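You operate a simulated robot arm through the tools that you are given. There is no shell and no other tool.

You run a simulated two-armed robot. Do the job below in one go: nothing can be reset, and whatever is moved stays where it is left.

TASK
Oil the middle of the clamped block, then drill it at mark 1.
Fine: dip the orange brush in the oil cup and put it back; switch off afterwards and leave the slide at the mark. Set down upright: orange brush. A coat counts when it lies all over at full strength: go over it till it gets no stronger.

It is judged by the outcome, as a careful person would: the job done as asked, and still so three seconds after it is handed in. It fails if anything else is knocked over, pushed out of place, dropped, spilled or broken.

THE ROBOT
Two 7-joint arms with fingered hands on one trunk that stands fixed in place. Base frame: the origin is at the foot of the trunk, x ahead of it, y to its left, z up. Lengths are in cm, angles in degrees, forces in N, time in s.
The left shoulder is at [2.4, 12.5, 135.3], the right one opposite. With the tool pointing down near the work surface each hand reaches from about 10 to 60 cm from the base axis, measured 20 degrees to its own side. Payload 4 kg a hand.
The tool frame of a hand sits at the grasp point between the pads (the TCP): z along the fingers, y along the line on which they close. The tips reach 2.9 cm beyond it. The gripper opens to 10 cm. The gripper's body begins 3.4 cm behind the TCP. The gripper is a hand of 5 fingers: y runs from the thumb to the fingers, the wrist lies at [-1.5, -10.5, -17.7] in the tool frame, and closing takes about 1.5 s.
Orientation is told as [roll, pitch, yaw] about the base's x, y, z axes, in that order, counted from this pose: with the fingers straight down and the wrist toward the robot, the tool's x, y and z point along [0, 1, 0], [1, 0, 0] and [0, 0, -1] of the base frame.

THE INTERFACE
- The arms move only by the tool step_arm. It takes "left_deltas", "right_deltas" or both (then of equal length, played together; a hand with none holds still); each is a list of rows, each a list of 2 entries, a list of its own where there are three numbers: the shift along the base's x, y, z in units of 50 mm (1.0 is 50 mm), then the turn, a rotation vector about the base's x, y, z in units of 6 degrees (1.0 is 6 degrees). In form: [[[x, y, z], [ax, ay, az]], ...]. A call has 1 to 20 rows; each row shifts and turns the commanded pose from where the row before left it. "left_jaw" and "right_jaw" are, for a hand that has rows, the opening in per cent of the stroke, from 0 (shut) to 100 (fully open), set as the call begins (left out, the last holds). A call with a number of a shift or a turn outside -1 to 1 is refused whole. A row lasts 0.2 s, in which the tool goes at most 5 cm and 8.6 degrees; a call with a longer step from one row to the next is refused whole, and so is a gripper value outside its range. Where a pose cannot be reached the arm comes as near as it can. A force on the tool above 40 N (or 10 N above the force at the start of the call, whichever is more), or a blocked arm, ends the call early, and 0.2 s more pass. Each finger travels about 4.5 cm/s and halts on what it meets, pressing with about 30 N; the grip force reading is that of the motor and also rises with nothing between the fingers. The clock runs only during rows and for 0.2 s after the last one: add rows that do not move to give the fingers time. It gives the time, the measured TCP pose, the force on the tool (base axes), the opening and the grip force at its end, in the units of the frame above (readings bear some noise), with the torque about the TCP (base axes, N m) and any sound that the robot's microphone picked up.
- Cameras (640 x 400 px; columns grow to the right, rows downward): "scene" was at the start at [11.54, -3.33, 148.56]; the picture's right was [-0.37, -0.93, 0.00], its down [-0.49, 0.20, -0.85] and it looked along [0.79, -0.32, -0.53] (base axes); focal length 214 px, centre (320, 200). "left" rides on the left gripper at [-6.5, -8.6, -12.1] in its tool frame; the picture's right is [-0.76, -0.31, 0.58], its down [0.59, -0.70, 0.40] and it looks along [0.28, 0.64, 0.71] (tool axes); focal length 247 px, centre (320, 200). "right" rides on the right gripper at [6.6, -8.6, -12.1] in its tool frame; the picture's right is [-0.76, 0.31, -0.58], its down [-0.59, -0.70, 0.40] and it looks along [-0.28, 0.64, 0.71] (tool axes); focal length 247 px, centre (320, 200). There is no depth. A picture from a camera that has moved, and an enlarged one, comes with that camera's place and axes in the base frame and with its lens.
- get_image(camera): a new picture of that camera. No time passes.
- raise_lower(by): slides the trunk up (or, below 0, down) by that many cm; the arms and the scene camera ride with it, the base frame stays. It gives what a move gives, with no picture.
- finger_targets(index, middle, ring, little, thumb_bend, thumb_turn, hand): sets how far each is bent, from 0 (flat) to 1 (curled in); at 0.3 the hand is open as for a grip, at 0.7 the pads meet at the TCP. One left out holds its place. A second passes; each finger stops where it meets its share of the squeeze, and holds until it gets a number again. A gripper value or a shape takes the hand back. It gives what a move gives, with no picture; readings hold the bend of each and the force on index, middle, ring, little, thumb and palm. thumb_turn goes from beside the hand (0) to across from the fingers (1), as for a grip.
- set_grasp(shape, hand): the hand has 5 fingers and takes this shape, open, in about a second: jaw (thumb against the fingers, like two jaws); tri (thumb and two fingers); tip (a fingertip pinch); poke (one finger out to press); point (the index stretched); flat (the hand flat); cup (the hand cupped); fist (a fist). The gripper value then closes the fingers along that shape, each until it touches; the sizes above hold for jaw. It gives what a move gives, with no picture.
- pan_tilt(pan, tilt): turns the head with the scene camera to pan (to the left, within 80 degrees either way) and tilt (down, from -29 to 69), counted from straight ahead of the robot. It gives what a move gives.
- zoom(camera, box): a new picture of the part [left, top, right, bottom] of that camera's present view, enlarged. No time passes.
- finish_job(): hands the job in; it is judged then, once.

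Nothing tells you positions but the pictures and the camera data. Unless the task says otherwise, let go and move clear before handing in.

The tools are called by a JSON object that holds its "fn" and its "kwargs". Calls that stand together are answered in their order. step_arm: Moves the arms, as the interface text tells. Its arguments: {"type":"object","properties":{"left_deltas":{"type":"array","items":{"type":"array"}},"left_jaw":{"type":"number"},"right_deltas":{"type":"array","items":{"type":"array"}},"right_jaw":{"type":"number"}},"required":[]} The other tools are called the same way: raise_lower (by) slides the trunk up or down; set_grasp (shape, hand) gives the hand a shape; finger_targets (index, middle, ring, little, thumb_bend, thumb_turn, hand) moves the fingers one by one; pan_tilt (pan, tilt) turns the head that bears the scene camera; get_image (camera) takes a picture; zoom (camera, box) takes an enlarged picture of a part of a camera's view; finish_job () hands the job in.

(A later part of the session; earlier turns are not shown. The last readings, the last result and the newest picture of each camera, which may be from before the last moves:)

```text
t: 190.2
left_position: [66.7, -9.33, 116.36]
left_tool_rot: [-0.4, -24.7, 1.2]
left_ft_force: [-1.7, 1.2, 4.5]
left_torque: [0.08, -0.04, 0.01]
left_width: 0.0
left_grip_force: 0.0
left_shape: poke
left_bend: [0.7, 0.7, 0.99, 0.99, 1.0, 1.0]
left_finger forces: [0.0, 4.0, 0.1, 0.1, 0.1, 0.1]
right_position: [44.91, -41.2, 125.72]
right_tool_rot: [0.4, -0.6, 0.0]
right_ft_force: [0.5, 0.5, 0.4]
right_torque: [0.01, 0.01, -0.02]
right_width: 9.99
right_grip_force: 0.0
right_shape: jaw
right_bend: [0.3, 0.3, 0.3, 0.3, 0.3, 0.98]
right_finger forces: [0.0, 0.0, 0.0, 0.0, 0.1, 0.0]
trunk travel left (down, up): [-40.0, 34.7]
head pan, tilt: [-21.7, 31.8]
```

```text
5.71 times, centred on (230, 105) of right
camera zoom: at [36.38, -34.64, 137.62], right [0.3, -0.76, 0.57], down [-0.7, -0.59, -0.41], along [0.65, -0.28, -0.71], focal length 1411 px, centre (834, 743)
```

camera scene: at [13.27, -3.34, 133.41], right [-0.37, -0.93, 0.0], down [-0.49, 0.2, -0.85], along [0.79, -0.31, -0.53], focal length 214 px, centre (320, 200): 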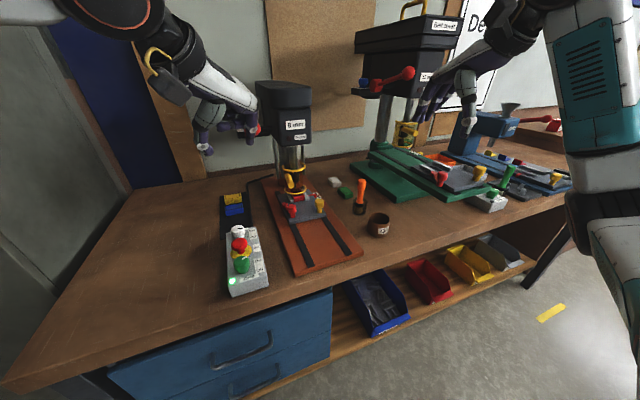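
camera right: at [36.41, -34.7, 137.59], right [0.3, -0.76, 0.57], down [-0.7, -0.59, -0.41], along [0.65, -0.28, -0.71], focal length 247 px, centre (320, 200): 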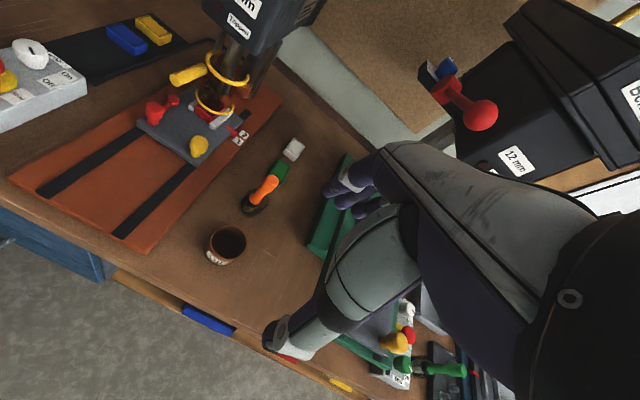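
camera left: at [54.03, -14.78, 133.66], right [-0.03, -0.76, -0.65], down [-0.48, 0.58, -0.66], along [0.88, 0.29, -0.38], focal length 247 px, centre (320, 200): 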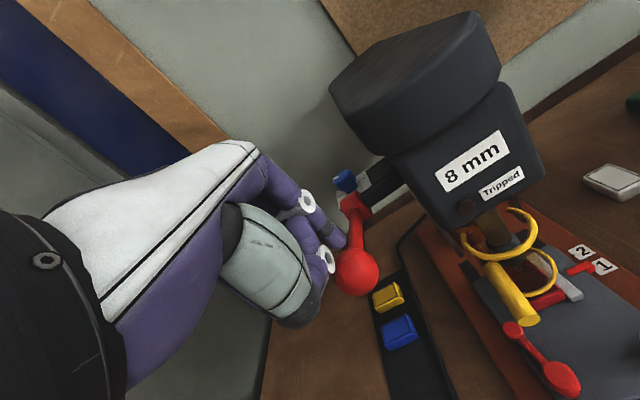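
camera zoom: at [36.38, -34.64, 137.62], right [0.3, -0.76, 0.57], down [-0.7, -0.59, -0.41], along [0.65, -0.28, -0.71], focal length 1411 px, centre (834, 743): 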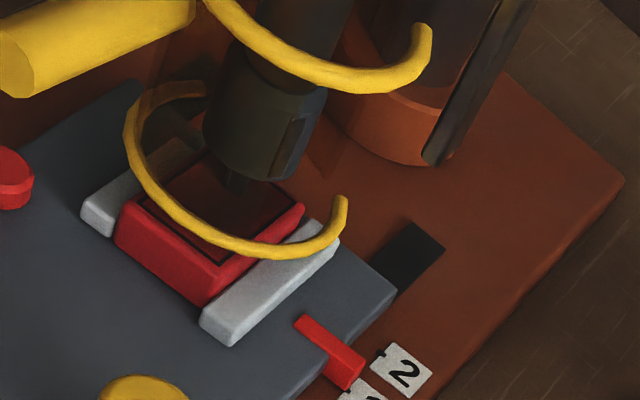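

The chuck is turning and lowering; no trip. Continuing.

{"fn": "step_arm", "kwargs": {"left_deltas": [[[0.005, 0, -0.017], [0, 0, 0]], [[0.005, 0, -0.017], [0, 0, 0]], [[0.005, 0, -0.017], [0, 0, 0]], [[0.006, 0, -0.017], [0, 0, 0]], [[0.006, 0, -0.017], [0, 0, 0]], [[0.006, 0, -0.017], [0, 0, 0]], [[0.006, 0, -0.017], [0, 0, 0]], [[0.006, 0, -0.017], [0, 0, 0]], [[0.006, 0, -0.017], [0, 0, 0]], [[0.006, 0, -0.017], [0, 0, 0]], [[0.006, 0, -0.017], [0, 0, 0]], [[0.006, 0, -0.017], [0, 0, 0]], [[0.006, 0, -0.0165], [0, 0, 0]], [[0.007, 0, -0.0165], [0, 0, 0]], [[0.007, 0, -0.0165], [0, 0, 0]], [[0.007, 0, -0.0165], [0, 0, 0]], [[0.007, 0, -0.0165], [0, 0, 0]], [[0.007, 0, -0.0165], [0, 0, 0]], [[0.007, 0, -0.0165], [0, 0, 0]], [[0.007, 0, -0.0165], [0, 0, 0]]]}}

{"fn": "zoom", "kwargs": {"camera": "scene", "box": [220, 90, 340, 210]}}

{"fn": "zoom", "kwargs": {"camera": "right", "box": [190, 70, 270, 140]}}

{"fn": "get_image", "kwargs": {"camera": "left"}}

```text
t: 194.4
left_position: [67.21, -9.28, 114.62]
left_tool_rot: [-0.6, -24.7, 1.2]
left_ft_force: [0.1, -0.4, 4.3]
left_torque: [0.04, -0.05, 0.02]
left_width: 0.0
left_grip_force: 0.0
left_shape: poke
left_bend: [0.7, 0.7, 0.99, 0.99, 1.0, 1.0]
left_finger forces: [0.1, 4.8, 0.0, 0.0, 0.0, 0.0]
right_position: [44.82, -41.3, 125.72]
right_tool_rot: [0.5, -0.6, 0.1]
right_ft_force: [-0.1, 0.5, -0.6]
right_torque: [0.01, -0.02, -0.04]
right_width: 9.95
right_grip_force: 0.1
right_shape: jaw
right_bend: [0.3, 0.3, 0.3, 0.3, 0.3, 0.98]
right_finger forces: [0.0, 0.0, 0.0, 0.0, 0.0, 0.0]
trunk travel left (down, up): [-40.0, 34.7]
head pan, tilt: [-21.7, 31.8]
```

```text
3.33 times, centred on (280, 150) of scene
camera zoom: at [13.16, -3.34, 133.43], right [-0.37, -0.93, 0.0], down [-0.49, 0.2, -0.85], along [0.79, -0.32, -0.53], focal length 715 px, centre (453, 367)
```

zoom: 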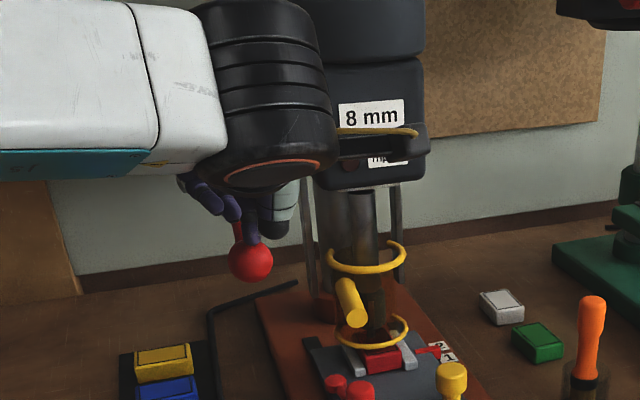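

```text
5.71 times, centred on (230, 105) of right
camera zoom: at [36.37, -34.66, 137.62], right [0.3, -0.76, 0.57], down [-0.7, -0.59, -0.41], along [0.65, -0.28, -0.71], focal length 1411 px, centre (834, 743)
```

zoom: 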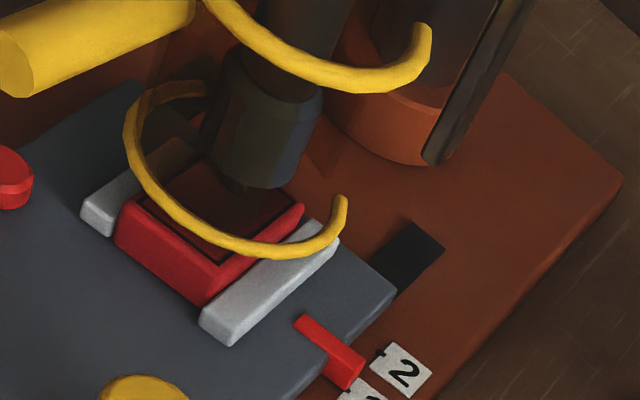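

```text
taken
camera left: at [54.52, -16.0, 122.09], right [-0.02, -0.76, -0.65], down [-0.48, 0.58, -0.66], along [0.88, 0.29, -0.38], focal length 247 px, centre (320, 200)
```

left: 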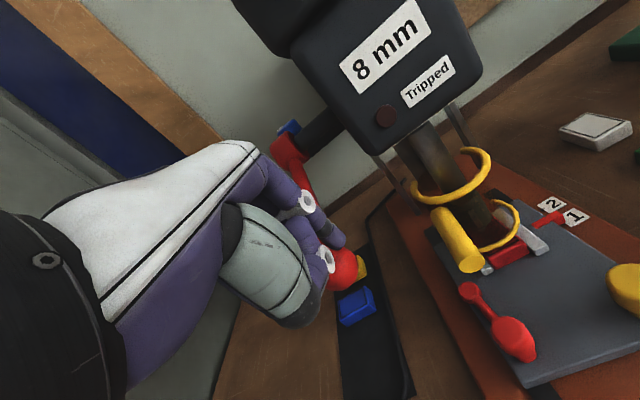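

Still no trip, force steady around 4.5 N. Continuing the feed.

{"fn": "step_arm", "kwargs": {"left_deltas": [[[0.007, 0, -0.0165], [0, 0, 0]], [[0.007, 0, -0.0165], [0, 0, 0]], [[0.007, 0, -0.0165], [0, 0, 0]], [[0.008, 0, -0.016], [0, 0, 0]], [[0.008, 0, -0.016], [0, 0, 0]], [[0.008, 0, -0.016], [0, 0, 0]], [[0.008, 0, -0.016], [0, 0, 0]], [[0.008, 0, -0.016], [0, 0, 0]], [[0.008, 0, -0.016], [0, 0, 0]], [[0.008, 0, -0.016], [0, 0, 0]], [[0.008, 0, -0.016], [0, 0, 0]], [[0.008, 0, -0.016], [0, 0, 0]], [[0.008, 0, -0.016], [0, 0, 0]], [[0.009, 0, -0.0155], [0, 0, 0]], [[0.009, 0, -0.0155], [0, 0, 0]], [[0.009, 0, -0.0155], [0, 0, 0]], [[0.009, 0, -0.0155], [0, 0, 0]], [[0.009, 0, -0.0155], [0, 0, 0]], [[0.009, 0, -0.0155], [0, 0, 0]], [[0.009, 0, -0.0155], [0, 0, 0]]]}}

{"fn": "zoom", "kwargs": {"camera": "scene", "box": [220, 90, 340, 210]}}

{"fn": "zoom", "kwargs": {"camera": "right", "box": [190, 70, 270, 140]}}

{"fn": "get_image", "kwargs": {"camera": "left"}}

```text
t: 198.7
left_position: [68.03, -9.36, 113.11]
left_tool_rot: [-0.6, -24.7, 1.1]
left_ft_force: [-3.5, 0.1, 4.1]
left_torque: [0.05, 0.04, 0.02]
left_width: 0.0
left_grip_force: 0.1
left_shape: poke
left_bend: [0.7, 0.7, 0.99, 0.99, 1.0, 1.0]
left_finger forces: [0.0, 4.9, 0.0, 0.0, 0.0, 0.0]
right_position: [44.89, -41.28, 125.64]
right_tool_rot: [0.4, -0.6, 0.1]
right_ft_force: [-0.2, -0.1, 0.2]
right_torque: [0.02, 0.0, 0.01]
right_width: 9.98
right_grip_force: 0.1
right_shape: jaw
right_bend: [0.3, 0.3, 0.3, 0.3, 0.3, 0.98]
right_finger forces: [0.0, 0.0, 0.0, 0.1, 0.1, 0.0]
trunk travel left (down, up): [-40.0, 34.7]
head pan, tilt: [-21.7, 31.8]
```

```text
3.33 times, centred on (280, 150) of scene
camera zoom: at [13.13, -3.34, 133.43], right [-0.37, -0.93, 0.0], down [-0.49, 0.2, -0.85], along [0.79, -0.32, -0.53], focal length 715 px, centre (453, 367)
```

zoom: 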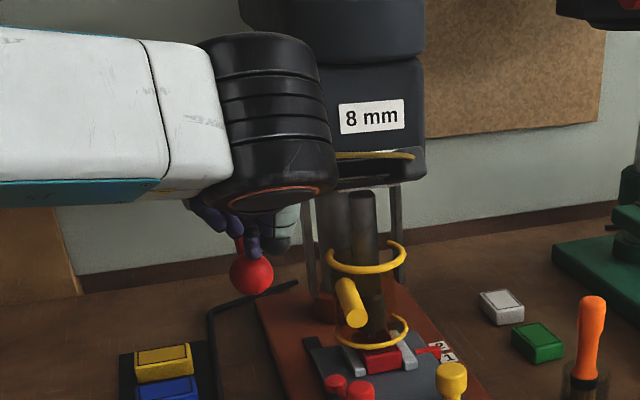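

```text
5.71 times, centred on (230, 105) of right
camera zoom: at [36.34, -34.65, 137.63], right [0.3, -0.76, 0.57], down [-0.7, -0.59, -0.41], along [0.65, -0.28, -0.71], focal length 1411 px, centre (834, 743)
```

zoom: 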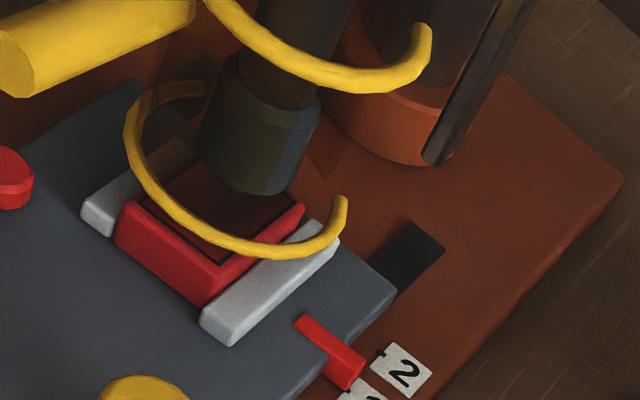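

```text
taken
camera left: at [55.32, -16.03, 120.57], right [-0.02, -0.76, -0.65], down [-0.48, 0.58, -0.66], along [0.88, 0.29, -0.38], focal length 247 px, centre (320, 200)
```

left: 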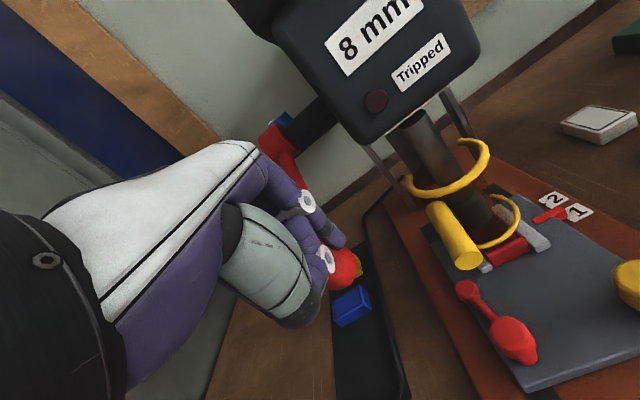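

Good progress; the chuck is nearing the block. Continuing.

{"fn": "step_arm", "kwargs": {"left_deltas": [[[0.009, 0, -0.0155], [0, 0, 0]], [[0.009, 0, -0.0155], [0, 0, 0]], [[0.009, 0, -0.015], [0, 0, 0]], [[0.01, 0, -0.015], [0, 0, 0]], [[0.01, 0, -0.015], [0, 0, 0]], [[0.01, 0, -0.015], [0, 0, 0]], [[0.01, 0, -0.015], [0, 0, 0]], [[0.01, 0, -0.015], [0, 0, 0]], [[0.01, 0, -0.015], [0, 0, 0]], [[0.01, 0, -0.015], [0, 0, 0]], [[0.01, 0, -0.0145], [0, 0, 0]], [[0.01, 0, -0.0145], [0, 0, 0]], [[0.01, 0, -0.0145], [0, 0, 0]], [[0.01, 0, -0.0145], [0, 0, 0]], [[0.011, 0, -0.0145], [0, 0, 0]], [[0.011, 0, -0.0145], [0, 0, 0]], [[0.011, 0, -0.0145], [0, 0, 0]], [[0.011, 0, -0.014], [0, 0, 0]], [[0.011, 0, -0.014], [0, 0, 0]], [[0.011, 0, -0.014], [0, 0, 0]]]}}

{"fn": "zoom", "kwargs": {"camera": "scene", "box": [220, 90, 340, 210]}}

{"fn": "zoom", "kwargs": {"camera": "right", "box": [190, 70, 270, 140]}}

{"fn": "get_image", "kwargs": {"camera": "left"}}

```text
t: 202.8
left_position: [69.09, -9.16, 111.77]
left_tool_rot: [-0.5, -24.7, 1.1]
left_ft_force: [-3.9, 0.4, 4.7]
left_torque: [0.03, -0.01, 0.07]
left_width: 0.01
left_grip_force: 0.1
left_shape: poke
left_bend: [0.7, 0.7, 0.99, 0.99, 1.0, 1.0]
left_finger forces: [0.0, 5.4, 0.0, 0.1, 0.0, 0.0]
right_position: [44.88, -41.17, 125.67]
right_tool_rot: [0.3, -0.7, 0.1]
right_ft_force: [-0.4, 0.1, -0.2]
right_torque: [-0.03, 0.01, 0.01]
right_width: 9.96
right_grip_force: 0.0
right_shape: jaw
right_bend: [0.3, 0.3, 0.3, 0.3, 0.3, 0.98]
right_finger forces: [0.1, 0.0, 0.0, 0.1, 0.1, 0.0]
trunk travel left (down, up): [-40.0, 34.7]
head pan, tilt: [-21.7, 31.8]
```

```text
3.33 times, centred on (280, 150) of scene
camera zoom: at [13.13, -3.33, 133.44], right [-0.37, -0.93, 0.0], down [-0.49, 0.2, -0.85], along [0.79, -0.32, -0.53], focal length 715 px, centre (453, 367)
```

zoom: 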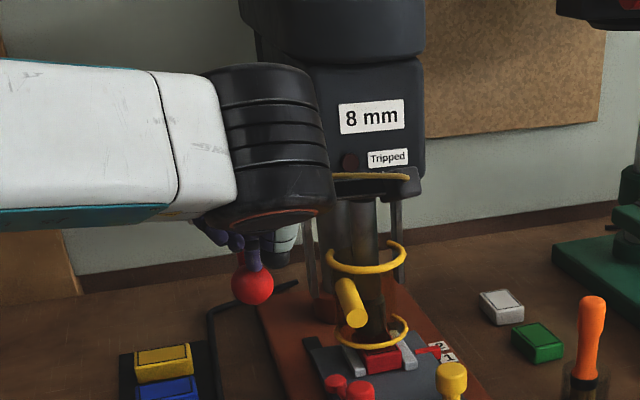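

```text
5.71 times, centred on (230, 105) of right
camera zoom: at [36.33, -34.65, 137.63], right [0.3, -0.76, 0.57], down [-0.7, -0.59, -0.41], along [0.65, -0.28, -0.71], focal length 1411 px, centre (834, 743)
```

zoom: 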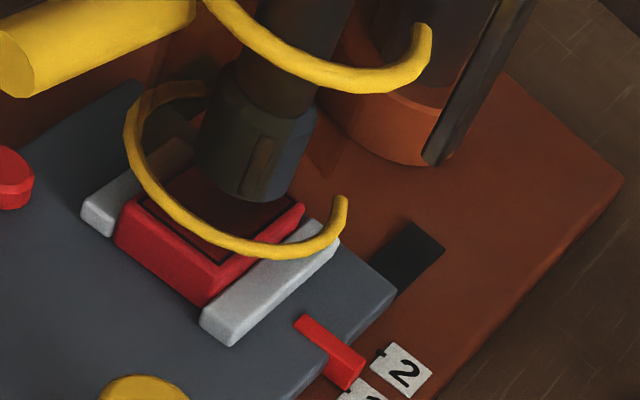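

```text
taken
camera left: at [56.31, -16.02, 119.11], right [-0.02, -0.76, -0.65], down [-0.48, 0.58, -0.66], along [0.88, 0.29, -0.38], focal length 247 px, centre (320, 200)
```

left: 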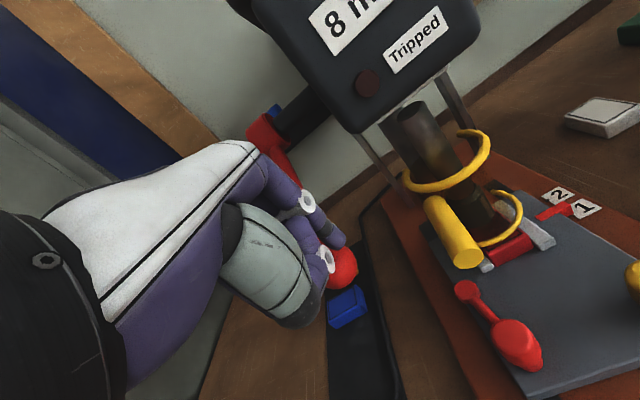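

Chuck is close to the block, no trip. I keep feeding until the depth stop is felt.

{"fn": "step_arm", "kwargs": {"left_deltas": [[[0.011, 0, -0.014], [0, 0, 0]], [[0.011, 0, -0.014], [0, 0, 0]], [[0.011, 0, -0.014], [0, 0, 0]], [[0.011, 0, -0.0135], [0, 0, 0]], [[0.011, 0, -0.0135], [0, 0, 0]], [[0.011, 0, -0.0135], [0, 0, 0]], [[0.012, 0, -0.0135], [0, 0, 0]], [[0.012, 0, -0.0135], [0, 0, 0]], [[0.012, 0, -0.0135], [0, 0, 0]], [[0.012, 0, -0.013], [0, 0, 0]], [[0.012, 0, -0.013], [0, 0, 0]], [[0.012, 0, -0.013], [0, 0, 0]], [[0.012, 0, -0.013], [0, 0, 0]], [[0.012, 0, -0.013], [0, 0, 0]], [[0.012, 0, -0.013], [0, 0, 0]], [[0.012, 0, -0.013], [0, 0, 0]], [[0.012, 0, -0.0125], [0, 0, 0]], [[0.012, 0, -0.0125], [0, 0, 0]], [[0.012, 0, -0.0125], [0, 0, 0]], [[0.012, 0, -0.0125], [0, 0, 0]]]}}

{"fn": "zoom", "kwargs": {"camera": "scene", "box": [220, 90, 340, 210]}}

{"fn": "zoom", "kwargs": {"camera": "right", "box": [190, 70, 270, 140]}}

{"fn": "get_image", "kwargs": {"camera": "left"}}

```text
t: 207.1
left_position: [70.12, -9.34, 110.44]
left_tool_rot: [-0.5, -24.8, 1.1]
left_ft_force: [-5.7, 1.2, 5.8]
left_torque: [0.12, 0.09, 0.1]
left_width: 0.01
left_grip_force: 0.1
left_shape: poke
left_bend: [0.7, 0.7, 0.99, 0.99, 1.0, 1.0]
left_finger forces: [0.0, 8.6, 0.1, 0.0, 0.1, 0.1]
right_position: [44.75, -41.29, 125.75]
right_tool_rot: [0.4, -0.6, 0.0]
right_ft_force: [0.3, 0.4, 0.1]
right_torque: [0.0, 0.0, -0.01]
right_width: 9.97
right_grip_force: 0.0
right_shape: jaw
right_bend: [0.3, 0.3, 0.3, 0.3, 0.3, 0.98]
right_finger forces: [0.1, 0.1, 0.0, 0.1, 0.1, 0.1]
trunk travel left (down, up): [-40.0, 34.7]
head pan, tilt: [-21.7, 31.8]
```

```text
3.33 times, centred on (280, 150) of scene
camera zoom: at [13.06, -3.31, 133.45], right [-0.37, -0.93, 0.0], down [-0.49, 0.2, -0.85], along [0.79, -0.32, -0.53], focal length 715 px, centre (453, 367)
```

zoom: 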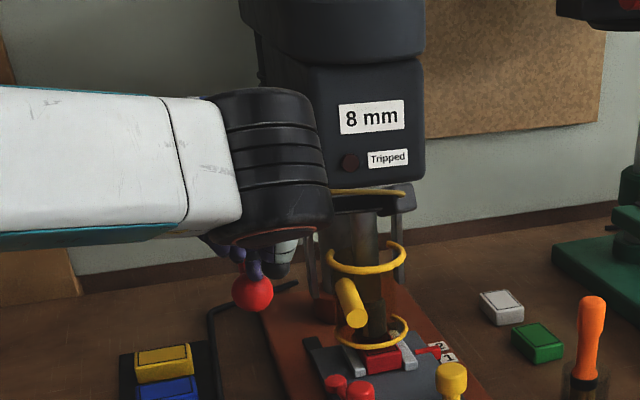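

```text
5.71 times, centred on (230, 105) of right
camera zoom: at [36.26, -34.63, 137.66], right [0.3, -0.76, 0.58], down [-0.7, -0.59, -0.41], along [0.65, -0.28, -0.71], focal length 1411 px, centre (834, 743)
```

zoom: 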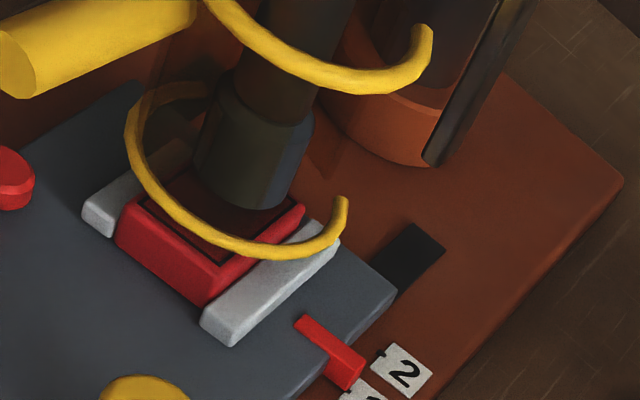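

```text
taken
camera left: at [57.37, -16.05, 117.81], right [-0.02, -0.76, -0.65], down [-0.48, 0.58, -0.66], along [0.88, 0.29, -0.38], focal length 247 px, centre (320, 200)
```

left: 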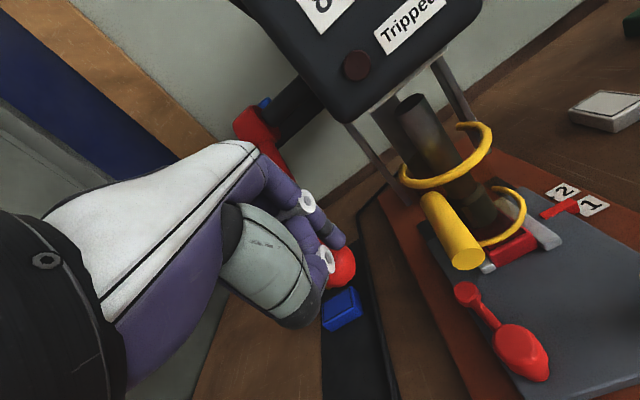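

The force is starting to rise. I continue a bit further to be sure the stop is reached.

{"fn": "step_arm", "kwargs": {"left_deltas": [[[0.012, 0, -0.0125], [0, 0, 0]], [[0.012, 0, -0.0125], [0, 0, 0]], [[0.012, 0, -0.0125], [0, 0, 0]], [[0.012, 0, -0.012], [0, 0, 0]], [[0.012, 0, -0.012], [0, 0, 0]], [[0.012, 0, -0.012], [0, 0, 0]], [[0.012, 0, -0.012], [0, 0, 0]], [[0.012, 0, -0.012], [0, 0, 0]]]}}

{"fn": "zoom", "kwargs": {"camera": "scene", "box": [220, 90, 340, 210]}}

{"fn": "zoom", "kwargs": {"camera": "right", "box": [190, 70, 270, 140]}}

{"fn": "zoom", "kwargs": {"camera": "left", "box": [230, 70, 430, 320]}}

```text
t: 208.8
left_position: [70.44, -9.23, 110.34]
left_tool_rot: [-0.6, -25.3, 1.0]
left_ft_force: [-12.2, -2.1, 28.3]
left_torque: [0.31, 0.02, 0.11]
left_width: 0.01
left_grip_force: 0.1
left_shape: poke
left_bend: [0.7, 0.7, 0.99, 0.99, 1.0, 1.0]
left_finger forces: [0.0, 29.6, 0.1, 0.0, 0.0, 0.0]
right_position: [44.55, -41.24, 125.9]
right_tool_rot: [0.4, -0.8, 0.1]
right_ft_force: [-0.3, 0.3, 0.1]
right_torque: [-0.03, 0.0, -0.02]
right_width: 9.96
right_grip_force: 0.1
right_shape: jaw
right_bend: [0.3, 0.3, 0.3, 0.3, 0.3, 0.98]
right_finger forces: [0.0, 0.0, 0.0, 0.0, 0.0, 0.0]
trunk travel left (down, up): [-40.0, 34.7]
head pan, tilt: [-21.7, 31.8]
```

```text
3.33 times, centred on (280, 150) of scene
camera zoom: at [12.75, -3.32, 133.49], right [-0.37, -0.93, 0.0], down [-0.49, 0.2, -0.85], along [0.79, -0.32, -0.52], focal length 715 px, centre (453, 367)
```

zoom: 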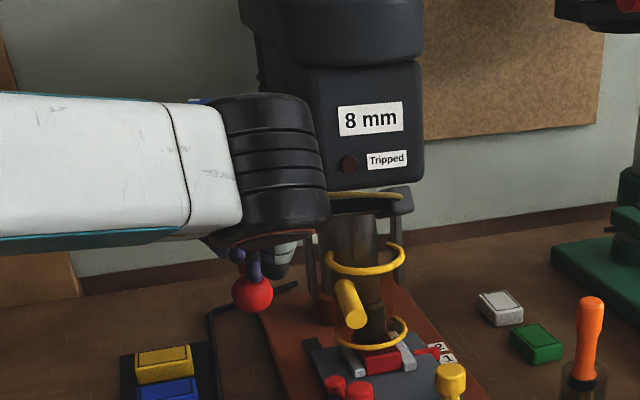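

```text
5.71 times, centred on (230, 105) of right
camera zoom: at [35.94, -34.65, 137.76], right [0.3, -0.76, 0.58], down [-0.7, -0.59, -0.41], along [0.65, -0.28, -0.71], focal length 1411 px, centre (834, 743)
```

zoom: 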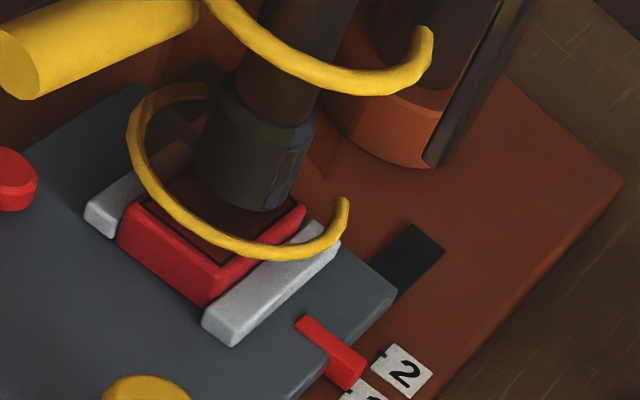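

```text
1.60 times, centred on (330, 195) of left
camera zoom: at [57.61, -16.05, 117.66], right [-0.02, -0.76, -0.65], down [-0.48, 0.58, -0.67], along [0.88, 0.29, -0.37], focal length 395 px, centre (304, 208)
```

zoom: 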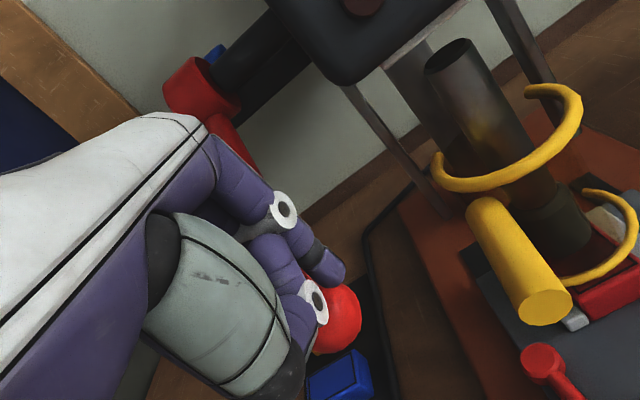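

The hard stop is reached (29 N, no more movement): the block is drilled to full depth. I now let the lever come back up along its arc, keeping light contact.

{"fn": "step_arm", "kwargs": {"left_deltas": [[[-0.04, 0, 0.05], [0, 0, 0]], [[-0.05, 0, 0.06], [0, 0, 0]], [[-0.07, 0, 0.09], [0, 0, 0]], [[-0.08, 0, 0.11], [0, 0, 0]], [[-0.09, 0, 0.13], [0, 0, 0]], [[-0.09, 0, 0.14], [0, 0, 0]], [[-0.09, 0, 0.15], [0, 0, 0]], [[-0.08, 0, 0.16], [0, 0, 0]], [[-0.07, 0, 0.17], [0, 0, 0]], [[-0.06, 0, 0.17], [0, 0, 0]], [[-0.05, 0, 0.18], [0, 0, 0]], [[-0.03, 0, 0.18], [0, 0, 0]], [[-0.02, 0, 0.18], [0, 0, 0]], [[0, 0, 0.19], [0, 0, 0]], [[0, 0, 0.2], [0, 0, 0]], [[0.01, 0, 0.2], [0, 0, 0]], [[0.01, 0, 0.2], [0, 0, 0]], [[0.02, 0, 0.2], [0, 0, 0]], [[0, 0, 0.25], [0, 0, 0]], [[0, 0, 0.3], [0, 0, 0]]]}}

{"fn": "zoom", "kwargs": {"camera": "scene", "box": [220, 90, 340, 210]}}

{"fn": "zoom", "kwargs": {"camera": "right", "box": [190, 70, 270, 140]}}

{"fn": "get_image", "kwargs": {"camera": "left"}}

```text
t: 213.1
left_position: [66.77, -9.17, 126.34]
left_tool_rot: [-0.5, -24.7, 1.1]
left_ft_force: [0.1, 0.1, 0.0]
left_torque: [0.0, 0.01, 0.0]
left_width: 0.0
left_grip_force: 0.0
left_shape: poke
left_bend: [0.7, 0.7, 0.99, 0.99, 1.0, 1.0]
left_finger forces: [0.0, 0.0, 0.1, 0.0, 0.0, 0.0]
right_position: [44.88, -41.25, 125.61]
right_tool_rot: [0.3, -0.6, 0.2]
right_ft_force: [0.6, 0.0, 0.1]
right_torque: [0.01, -0.01, 0.0]
right_width: 9.95
right_grip_force: 0.0
right_shape: jaw
right_bend: [0.3, 0.3, 0.3, 0.3, 0.3, 0.98]
right_finger forces: [0.1, 0.1, 0.0, 0.0, 0.1, 0.0]
trunk travel left (down, up): [-40.0, 34.7]
head pan, tilt: [-21.7, 31.8]
```

```text
3.33 times, centred on (280, 150) of scene
camera zoom: at [13.2, -3.34, 133.42], right [-0.37, -0.93, 0.0], down [-0.49, 0.2, -0.85], along [0.79, -0.32, -0.53], focal length 715 px, centre (453, 367)
```

zoom: 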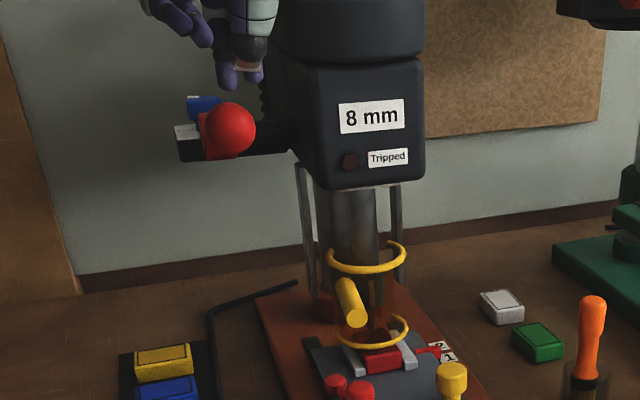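

```text
5.71 times, centred on (230, 105) of right
camera zoom: at [36.4, -34.66, 137.6], right [0.3, -0.76, 0.57], down [-0.7, -0.59, -0.41], along [0.65, -0.28, -0.71], focal length 1411 px, centre (834, 743)
```

zoom: 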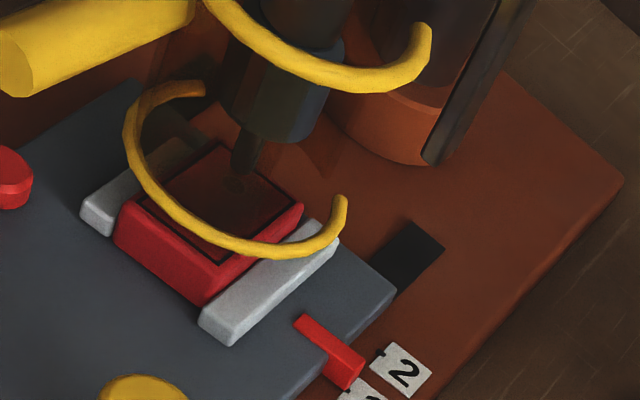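

```text
taken
camera left: at [54.02, -15.98, 133.73], right [-0.03, -0.76, -0.65], down [-0.48, 0.58, -0.66], along [0.88, 0.29, -0.38], focal length 247 px, centre (320, 200)
```

left: 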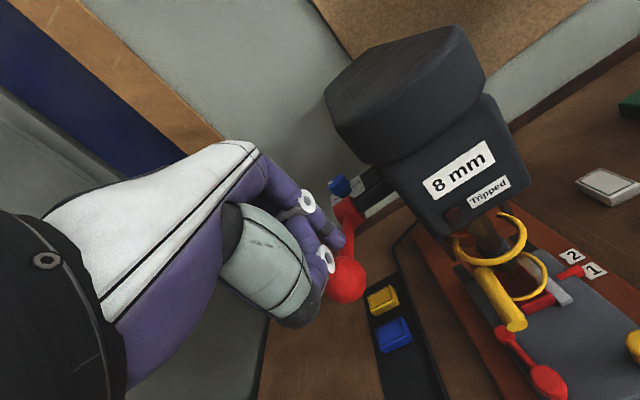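

The lever is back up and the bit is out. I look for the hole.

{"fn": "zoom", "kwargs": {"camera": "right", "box": [212, 86, 248, 116]}}

{"fn": "zoom", "kwargs": {"camera": "scene", "box": [280, 180, 310, 205]}}

{"fn": "zoom", "kwargs": {"camera": "left", "box": [500, 250, 570, 310]}}

```text
13.33 times, centred on (230, 101) of right
camera zoom: at [36.4, -34.66, 137.6], right [0.3, -0.76, 0.57], down [-0.7, -0.59, -0.41], along [0.65, -0.28, -0.71], focal length 3293 px, centre (1520, 1520)
```

zoom: 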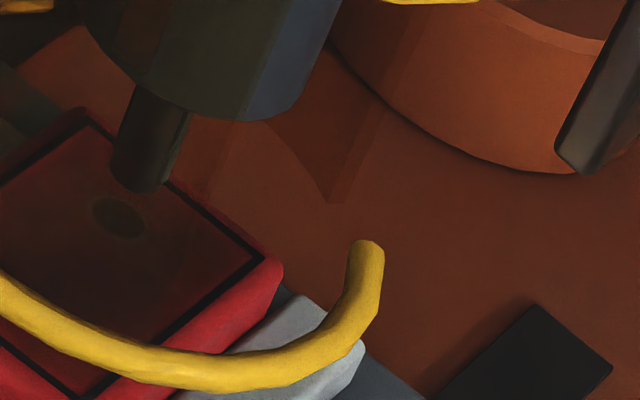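

```text
16.00 times, centred on (295, 192) of scene
camera zoom: at [13.2, -3.34, 133.42], right [-0.37, -0.93, 0.0], down [-0.49, 0.2, -0.85], along [0.79, -0.32, -0.53], focal length 3432 px, centre (720, 320)
```

zoom: 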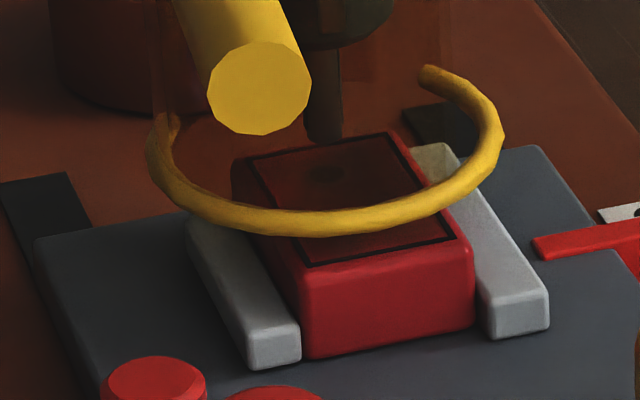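

```text
6.67 times, centred on (535, 280) of left
camera zoom: at [54.02, -15.98, 133.73], right [-0.03, -0.76, -0.65], down [-0.48, 0.58, -0.66], along [0.88, 0.29, -0.38], focal length 1646 px, centre (-1113, -333)
```

zoom: 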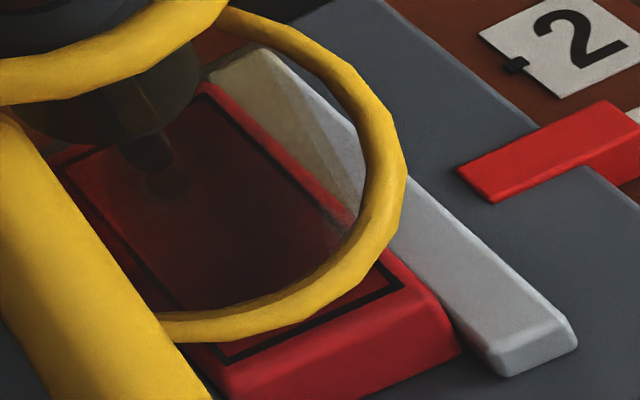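

The hole is there, at mark 1. Now I switch off: back away from the lever, and reorient the left hand for the green knob.

{"fn": "step_arm", "kwargs": {"left_deltas": [[[-0.2, 0, 0.2], [0, 0, 0]], [[-0.4, 0, 0.1], [0, 0.5, 0]], [[-0.4, 0.1, 0.1], [0, 0.9, 0]], [[-0.4, 0.15, 0], [0, 0.9, 0]], [[-0.4, 0.2, 0], [0, 0.9, 0]], [[-0.4, 0.2, 0], [0, 0.9, 0]], [[-0.4, 0.3, -0.1], [0, 0, -0.6]], [[-0.4, 0.3, -0.2], [0.5, 0, -0.6]], [[-0.3, 0.3, -0.3], [0.95, -0.1, 0]], [[-0.2, 0.2, -0.3], [0.95, -0.1, 0]], [[0, 0, -0.3], [0.95, -0.1, 0]], [[0, 0, -0.3], [0.95, -0.1, 0]], [[0, 0, 0], [0.5, 0, 0]], [[0, 0, 0], [0, 0, 0]]]}}

{"fn": "set_grasp", "kwargs": {"hand": "left", "shape": "tip"}}

{"fn": "get_image", "kwargs": {"camera": "left"}}

{"fn": "get_image", "kwargs": {"camera": "scene"}}

```text
t: 216.1
left_position: [49.33, -0.4, 120.75]
left_tool_rot: [28.9, 0.5, -6.1]
left_ft_force: [-1.0, -0.1, 0.0]
left_torque: [0.0, -0.02, 0.0]
left_width: 0.0
left_grip_force: 0.0
left_shape: poke
left_bend: [0.7, 0.7, 0.99, 0.99, 1.0, 1.0]
left_finger forces: [0.0, 0.0, 0.0, 0.1, 0.1, 0.1]
right_position: [45.11, -41.15, 125.67]
right_tool_rot: [0.5, -0.7, 0.0]
right_ft_force: [0.4, 0.7, 0.1]
right_torque: [0.02, 0.0, 0.02]
right_width: 9.99
right_grip_force: 0.1
right_shape: jaw
right_bend: [0.3, 0.3, 0.3, 0.3, 0.3, 0.98]
right_finger forces: [0.0, 0.0, 0.1, 0.0, 0.0, 0.1]
trunk travel left (down, up): [-40.0, 34.7]
head pan, tilt: [-21.7, 31.8]
```

```text
t: 216.9
left_position: [49.36, -0.46, 120.69]
left_tool_rot: [28.9, 0.5, -6.1]
left_ft_force: [-0.6, 0.3, -0.2]
left_torque: [0.0, 0.01, 0.0]
left_width: 10.0
left_grip_force: 0.0
left_shape: tip
left_bend: [0.3, 0.98, 0.99, 0.99, 0.3, 0.98]
left_finger forces: [0.0, 0.0, 0.0, 0.0, 0.1, 0.0]
right_position: [44.94, -41.16, 125.68]
right_tool_rot: [0.4, -0.6, 0.1]
right_ft_force: [0.5, -0.2, -0.3]
right_torque: [-0.02, -0.01, 0.02]
right_width: 10.0
right_grip_force: 0.2
right_shape: jaw
right_bend: [0.3, 0.3, 0.3, 0.3, 0.3, 0.98]
right_finger forces: [0.0, 0.0, 0.0, 0.0, 0.1, 0.1]
trunk travel left (down, up): [-40.0, 34.7]
head pan, tilt: [-21.7, 31.8]
```

```text
taken
camera left: at [39.63, -11.19, 128.28], right [-0.35, -0.35, -0.87], down [-0.62, 0.78, -0.06], along [0.7, 0.52, -0.49], focal length 247 px, centre (320, 200)
```

left: 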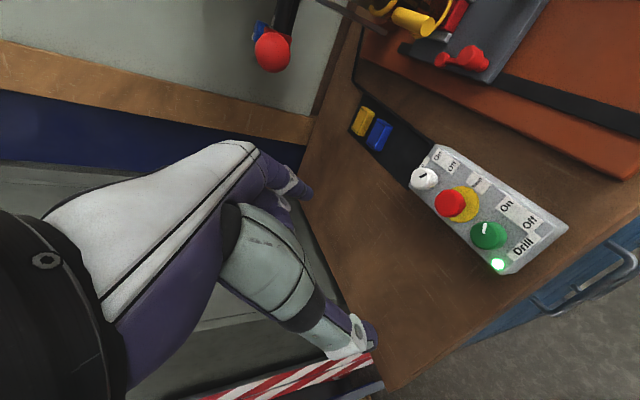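

```text
taken
camera scene: at [13.22, -3.34, 133.42], right [-0.37, -0.93, 0.0], down [-0.49, 0.2, -0.85], along [0.79, -0.32, -0.53], focal length 214 px, centre (320, 200)
```

scene: 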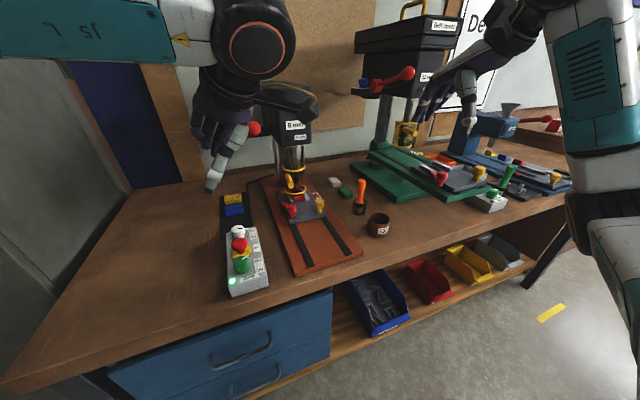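

I descend over the green knob with a small opening, retracing the pose where I released it.

{"fn": "step_arm", "kwargs": {"left_deltas": [[[0.1, 0, -0.3], [0, 0, 0]], [[0.1, 0, -0.5], [0, 0, 0]], [[0, 0, -0.5], [0, 0, 0]], [[0, 0, -0.5], [0, 0, 0]], [[0, 0, -0.5], [0, 0, 0]], [[0, 0, -0.5], [0, 0, 0]], [[0, 0, -0.3], [0, 0, 0]], [[0, 0, -0.2], [0, 0, 0]], [[0, 0, 0], [0, 0, 0]]], "left_jaw": 42}}

{"fn": "get_image", "kwargs": {"camera": "left"}}

{"fn": "zoom", "kwargs": {"camera": "right", "box": [0, 0, 140, 140]}}

```text
t: 218.9
left_position: [50.35, -0.6, 104.3]
left_tool_rot: [28.9, 0.5, -6.0]
left_ft_force: [0.1, -0.6, -0.2]
left_torque: [-0.01, 0.0, 0.0]
left_width: 4.23
left_grip_force: 0.1
left_shape: tip
left_bend: [0.47, 0.98, 0.99, 0.99, 0.4, 1.0]
left_finger forces: [0.0, 0.1, 0.1, 0.0, 0.1, 0.0]
right_position: [45.02, -41.2, 125.74]
right_tool_rot: [0.4, -0.6, 0.0]
right_ft_force: [0.7, 0.4, -0.9]
right_torque: [-0.04, 0.02, 0.0]
right_width: 9.97
right_grip_force: 0.1
right_shape: jaw
right_bend: [0.3, 0.3, 0.3, 0.3, 0.3, 0.98]
right_finger forces: [0.0, 0.0, 0.0, 0.1, 0.1, 0.0]
trunk travel left (down, up): [-40.0, 34.7]
head pan, tilt: [-21.7, 31.8]
```

```text
taken
camera left: at [40.64, -11.31, 111.7], right [-0.35, -0.35, -0.87], down [-0.62, 0.78, -0.06], along [0.7, 0.52, -0.49], focal length 247 px, centre (320, 200)
```

left: 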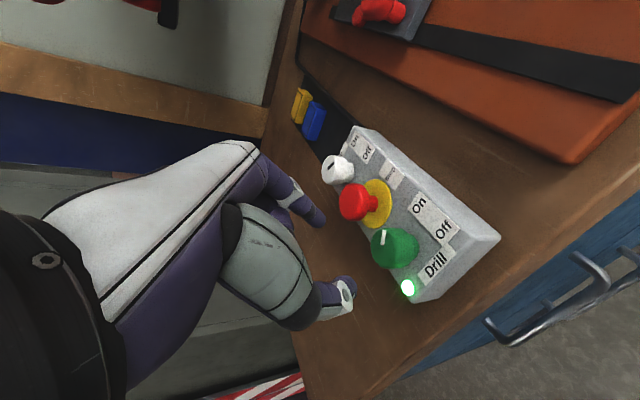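

```text
2.86 times, centred on (70, 70) of right
camera zoom: at [36.42, -34.65, 137.6], right [0.3, -0.76, 0.57], down [-0.7, -0.59, -0.41], along [0.65, -0.28, -0.71], focal length 706 px, centre (1034, 571)
```

zoom: 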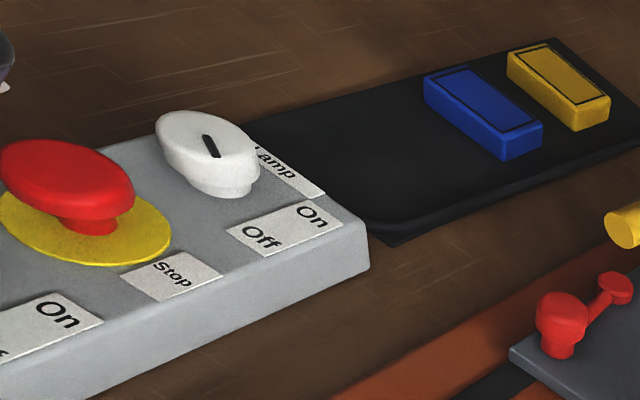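

Aligned. I go down the remaining 6.8 cm.

{"fn": "step_arm", "kwargs": {"left_deltas": [[[0.01, 0.01, -0.2], [0, 0, 0]], [[0, 0, -0.25], [0, 0, 0]], [[0, 0, -0.25], [0, 0, 0]], [[0, 0, -0.25], [0, 0, 0]], [[0, 0, -0.2], [0, 0, 0]], [[0, 0, -0.15], [0, 0, 0]], [[0, 0, -0.06], [0, 0, 0]], [[0, 0, 0], [0, 0, 0]]]}}

{"fn": "get_image", "kwargs": {"camera": "left"}}

{"fn": "zoom", "kwargs": {"camera": "right", "box": [0, 0, 140, 140]}}

```text
t: 220.8
left_position: [50.49, -0.55, 97.46]
left_tool_rot: [28.9, 0.5, -6.2]
left_ft_force: [0.8, -1.5, -0.1]
left_torque: [-0.03, -0.01, 0.02]
left_width: 4.27
left_grip_force: 0.0
left_shape: tip
left_bend: [0.47, 0.98, 0.99, 0.99, 0.4, 1.0]
left_finger forces: [0.0, 0.1, 0.1, 0.0, 0.0, 0.0]
right_position: [45.05, -41.12, 125.72]
right_tool_rot: [0.4, -0.6, 0.1]
right_ft_force: [0.3, -0.6, -0.2]
right_torque: [0.0, 0.03, -0.02]
right_width: 9.98
right_grip_force: 0.0
right_shape: jaw
right_bend: [0.3, 0.3, 0.3, 0.3, 0.3, 0.98]
right_finger forces: [0.1, 0.0, 0.1, 0.0, 0.0, 0.0]
trunk travel left (down, up): [-40.0, 34.7]
head pan, tilt: [-21.7, 31.8]
```

```text
taken
camera left: at [40.72, -11.11, 104.91], right [-0.35, -0.35, -0.87], down [-0.62, 0.78, -0.06], along [0.7, 0.52, -0.49], focal length 247 px, centre (320, 200)
```

left: 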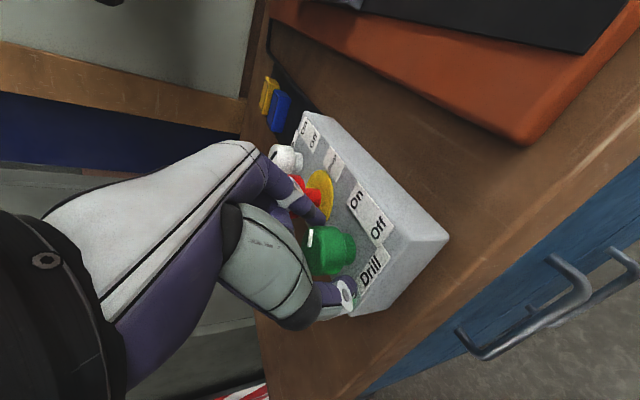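

```text
2.86 times, centred on (70, 70) of right
camera zoom: at [36.43, -34.66, 137.6], right [0.3, -0.76, 0.57], down [-0.7, -0.59, -0.41], along [0.65, -0.28, -0.71], focal length 706 px, centre (1034, 571)
```

zoom: 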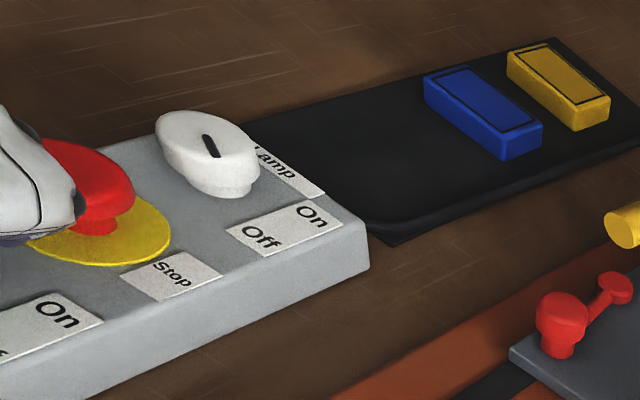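

The knob is between thumb and index again. I pinch it.

{"fn": "step_arm", "kwargs": {"left_deltas": [[[0, 0, 0], [0, 0, 0]], [[0, 0, 0], [0, 0, 0]], [[0, 0, 0], [0, 0, 0]], [[0, 0, 0], [0, 0, 0]], [[0, 0, 0], [0, 0, 0]]], "left_jaw": 0}}

{"fn": "zoom", "kwargs": {"camera": "left", "box": [240, 130, 420, 330]}}

```text
t: 221.9
left_position: [50.36, -0.39, 97.38]
left_tool_rot: [28.9, 0.5, -6.1]
left_ft_force: [-0.6, 0.7, -1.5]
left_torque: [0.0, -0.03, 0.02]
left_width: 2.8
left_grip_force: 30.3
left_shape: tip
left_bend: [0.56, 1.0, 1.0, 1.0, 0.46, 1.0]
left_finger forces: [26.2, 0.0, 0.1, 0.1, 26.6, 0.0]
right_position: [44.92, -41.2, 125.66]
right_tool_rot: [0.5, -0.6, 0.1]
right_ft_force: [0.5, 0.0, 0.8]
right_torque: [-0.03, -0.02, 0.01]
right_width: 9.99
right_grip_force: 0.0
right_shape: jaw
right_bend: [0.3, 0.3, 0.3, 0.3, 0.3, 0.98]
right_finger forces: [0.0, 0.0, 0.1, 0.0, 0.1, 0.0]
trunk travel left (down, up): [-40.0, 34.7]
head pan, tilt: [-21.7, 31.8]
```

```text
2.00 times, centred on (330, 230) of left
camera zoom: at [40.71, -11.1, 104.92], right [-0.35, -0.35, -0.87], down [-0.62, 0.78, -0.06], along [0.7, 0.52, -0.49], focal length 494 px, centre (300, 140)
```

zoom: 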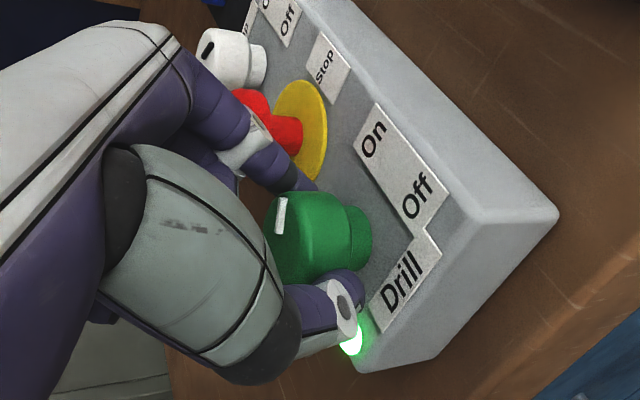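

Now I turn it clockwise 54° back to Off.

{"fn": "step_arm", "kwargs": {"left_deltas": [[[-0.0179, 0.0029, 0], [0, 0, -1]], [[-0.0175, 0.0047, 0], [0, 0, -1]], [[-0.0169, 0.0066, 0], [0, 0, -1]], [[-0.0161, 0.0083, 0], [0, 0, -1]], [[-0.0152, 0.0099, 0], [0, 0, -1]], [[-0.014, 0.0114, 0], [0, 0, -1]], [[-0.0128, 0.0128, 0], [0, 0, -1]], [[-0.0113, 0.0141, 0], [0, 0, -1]], [[-0.0098, 0.0151, 0], [0, 0, -1]], [[0, 0, 0], [0, 0, 0]]]}}

{"fn": "zoom", "kwargs": {"camera": "left", "box": [240, 130, 440, 330]}}

{"fn": "zoom", "kwargs": {"camera": "right", "box": [0, 0, 140, 140]}}

```text
t: 224.2
left_position: [49.64, 0.05, 97.53]
left_tool_rot: [28.9, 0.5, -60.2]
left_ft_force: [-2.3, 3.9, -4.6]
left_torque: [0.08, 0.07, 0.0]
left_width: 2.85
left_grip_force: 29.7
left_shape: tip
left_bend: [0.56, 1.0, 1.0, 1.0, 0.46, 1.0]
left_finger forces: [24.9, 0.1, 0.0, 0.0, 30.1, 0.1]
right_position: [45.0, -41.11, 125.71]
right_tool_rot: [0.4, -0.6, 0.0]
right_ft_force: [0.2, -0.5, 0.4]
right_torque: [0.01, 0.02, -0.01]
right_width: 9.99
right_grip_force: 0.0
right_shape: jaw
right_bend: [0.3, 0.3, 0.3, 0.3, 0.3, 0.98]
right_finger forces: [0.0, 0.0, 0.0, 0.0, 0.0, 0.1]
trunk travel left (down, up): [-40.0, 34.7]
head pan, tilt: [-21.7, 31.8]
```

```text
2.00 times, centred on (340, 230) of left
camera zoom: at [35.38, 1.59, 104.99], right [-0.49, 0.08, -0.87], down [0.26, 0.96, -0.06], along [0.83, -0.26, -0.49], focal length 494 px, centre (280, 140)
```

zoom: 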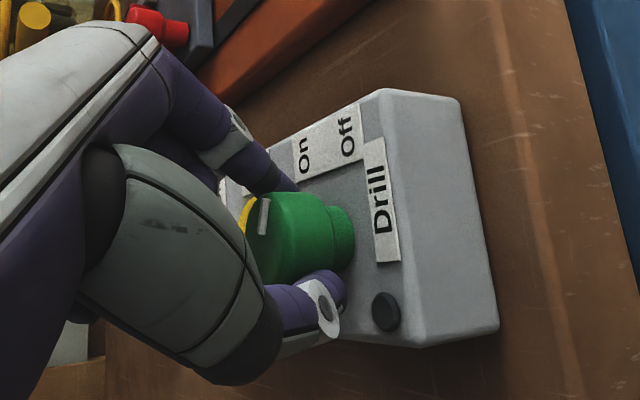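

```text
2.86 times, centred on (70, 70) of right
camera zoom: at [36.42, -34.58, 137.62], right [0.3, -0.76, 0.57], down [-0.7, -0.59, -0.41], along [0.65, -0.28, -0.71], focal length 706 px, centre (1034, 571)
```

zoom: 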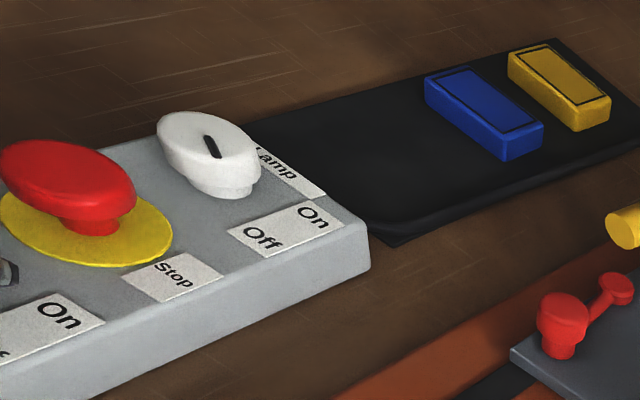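

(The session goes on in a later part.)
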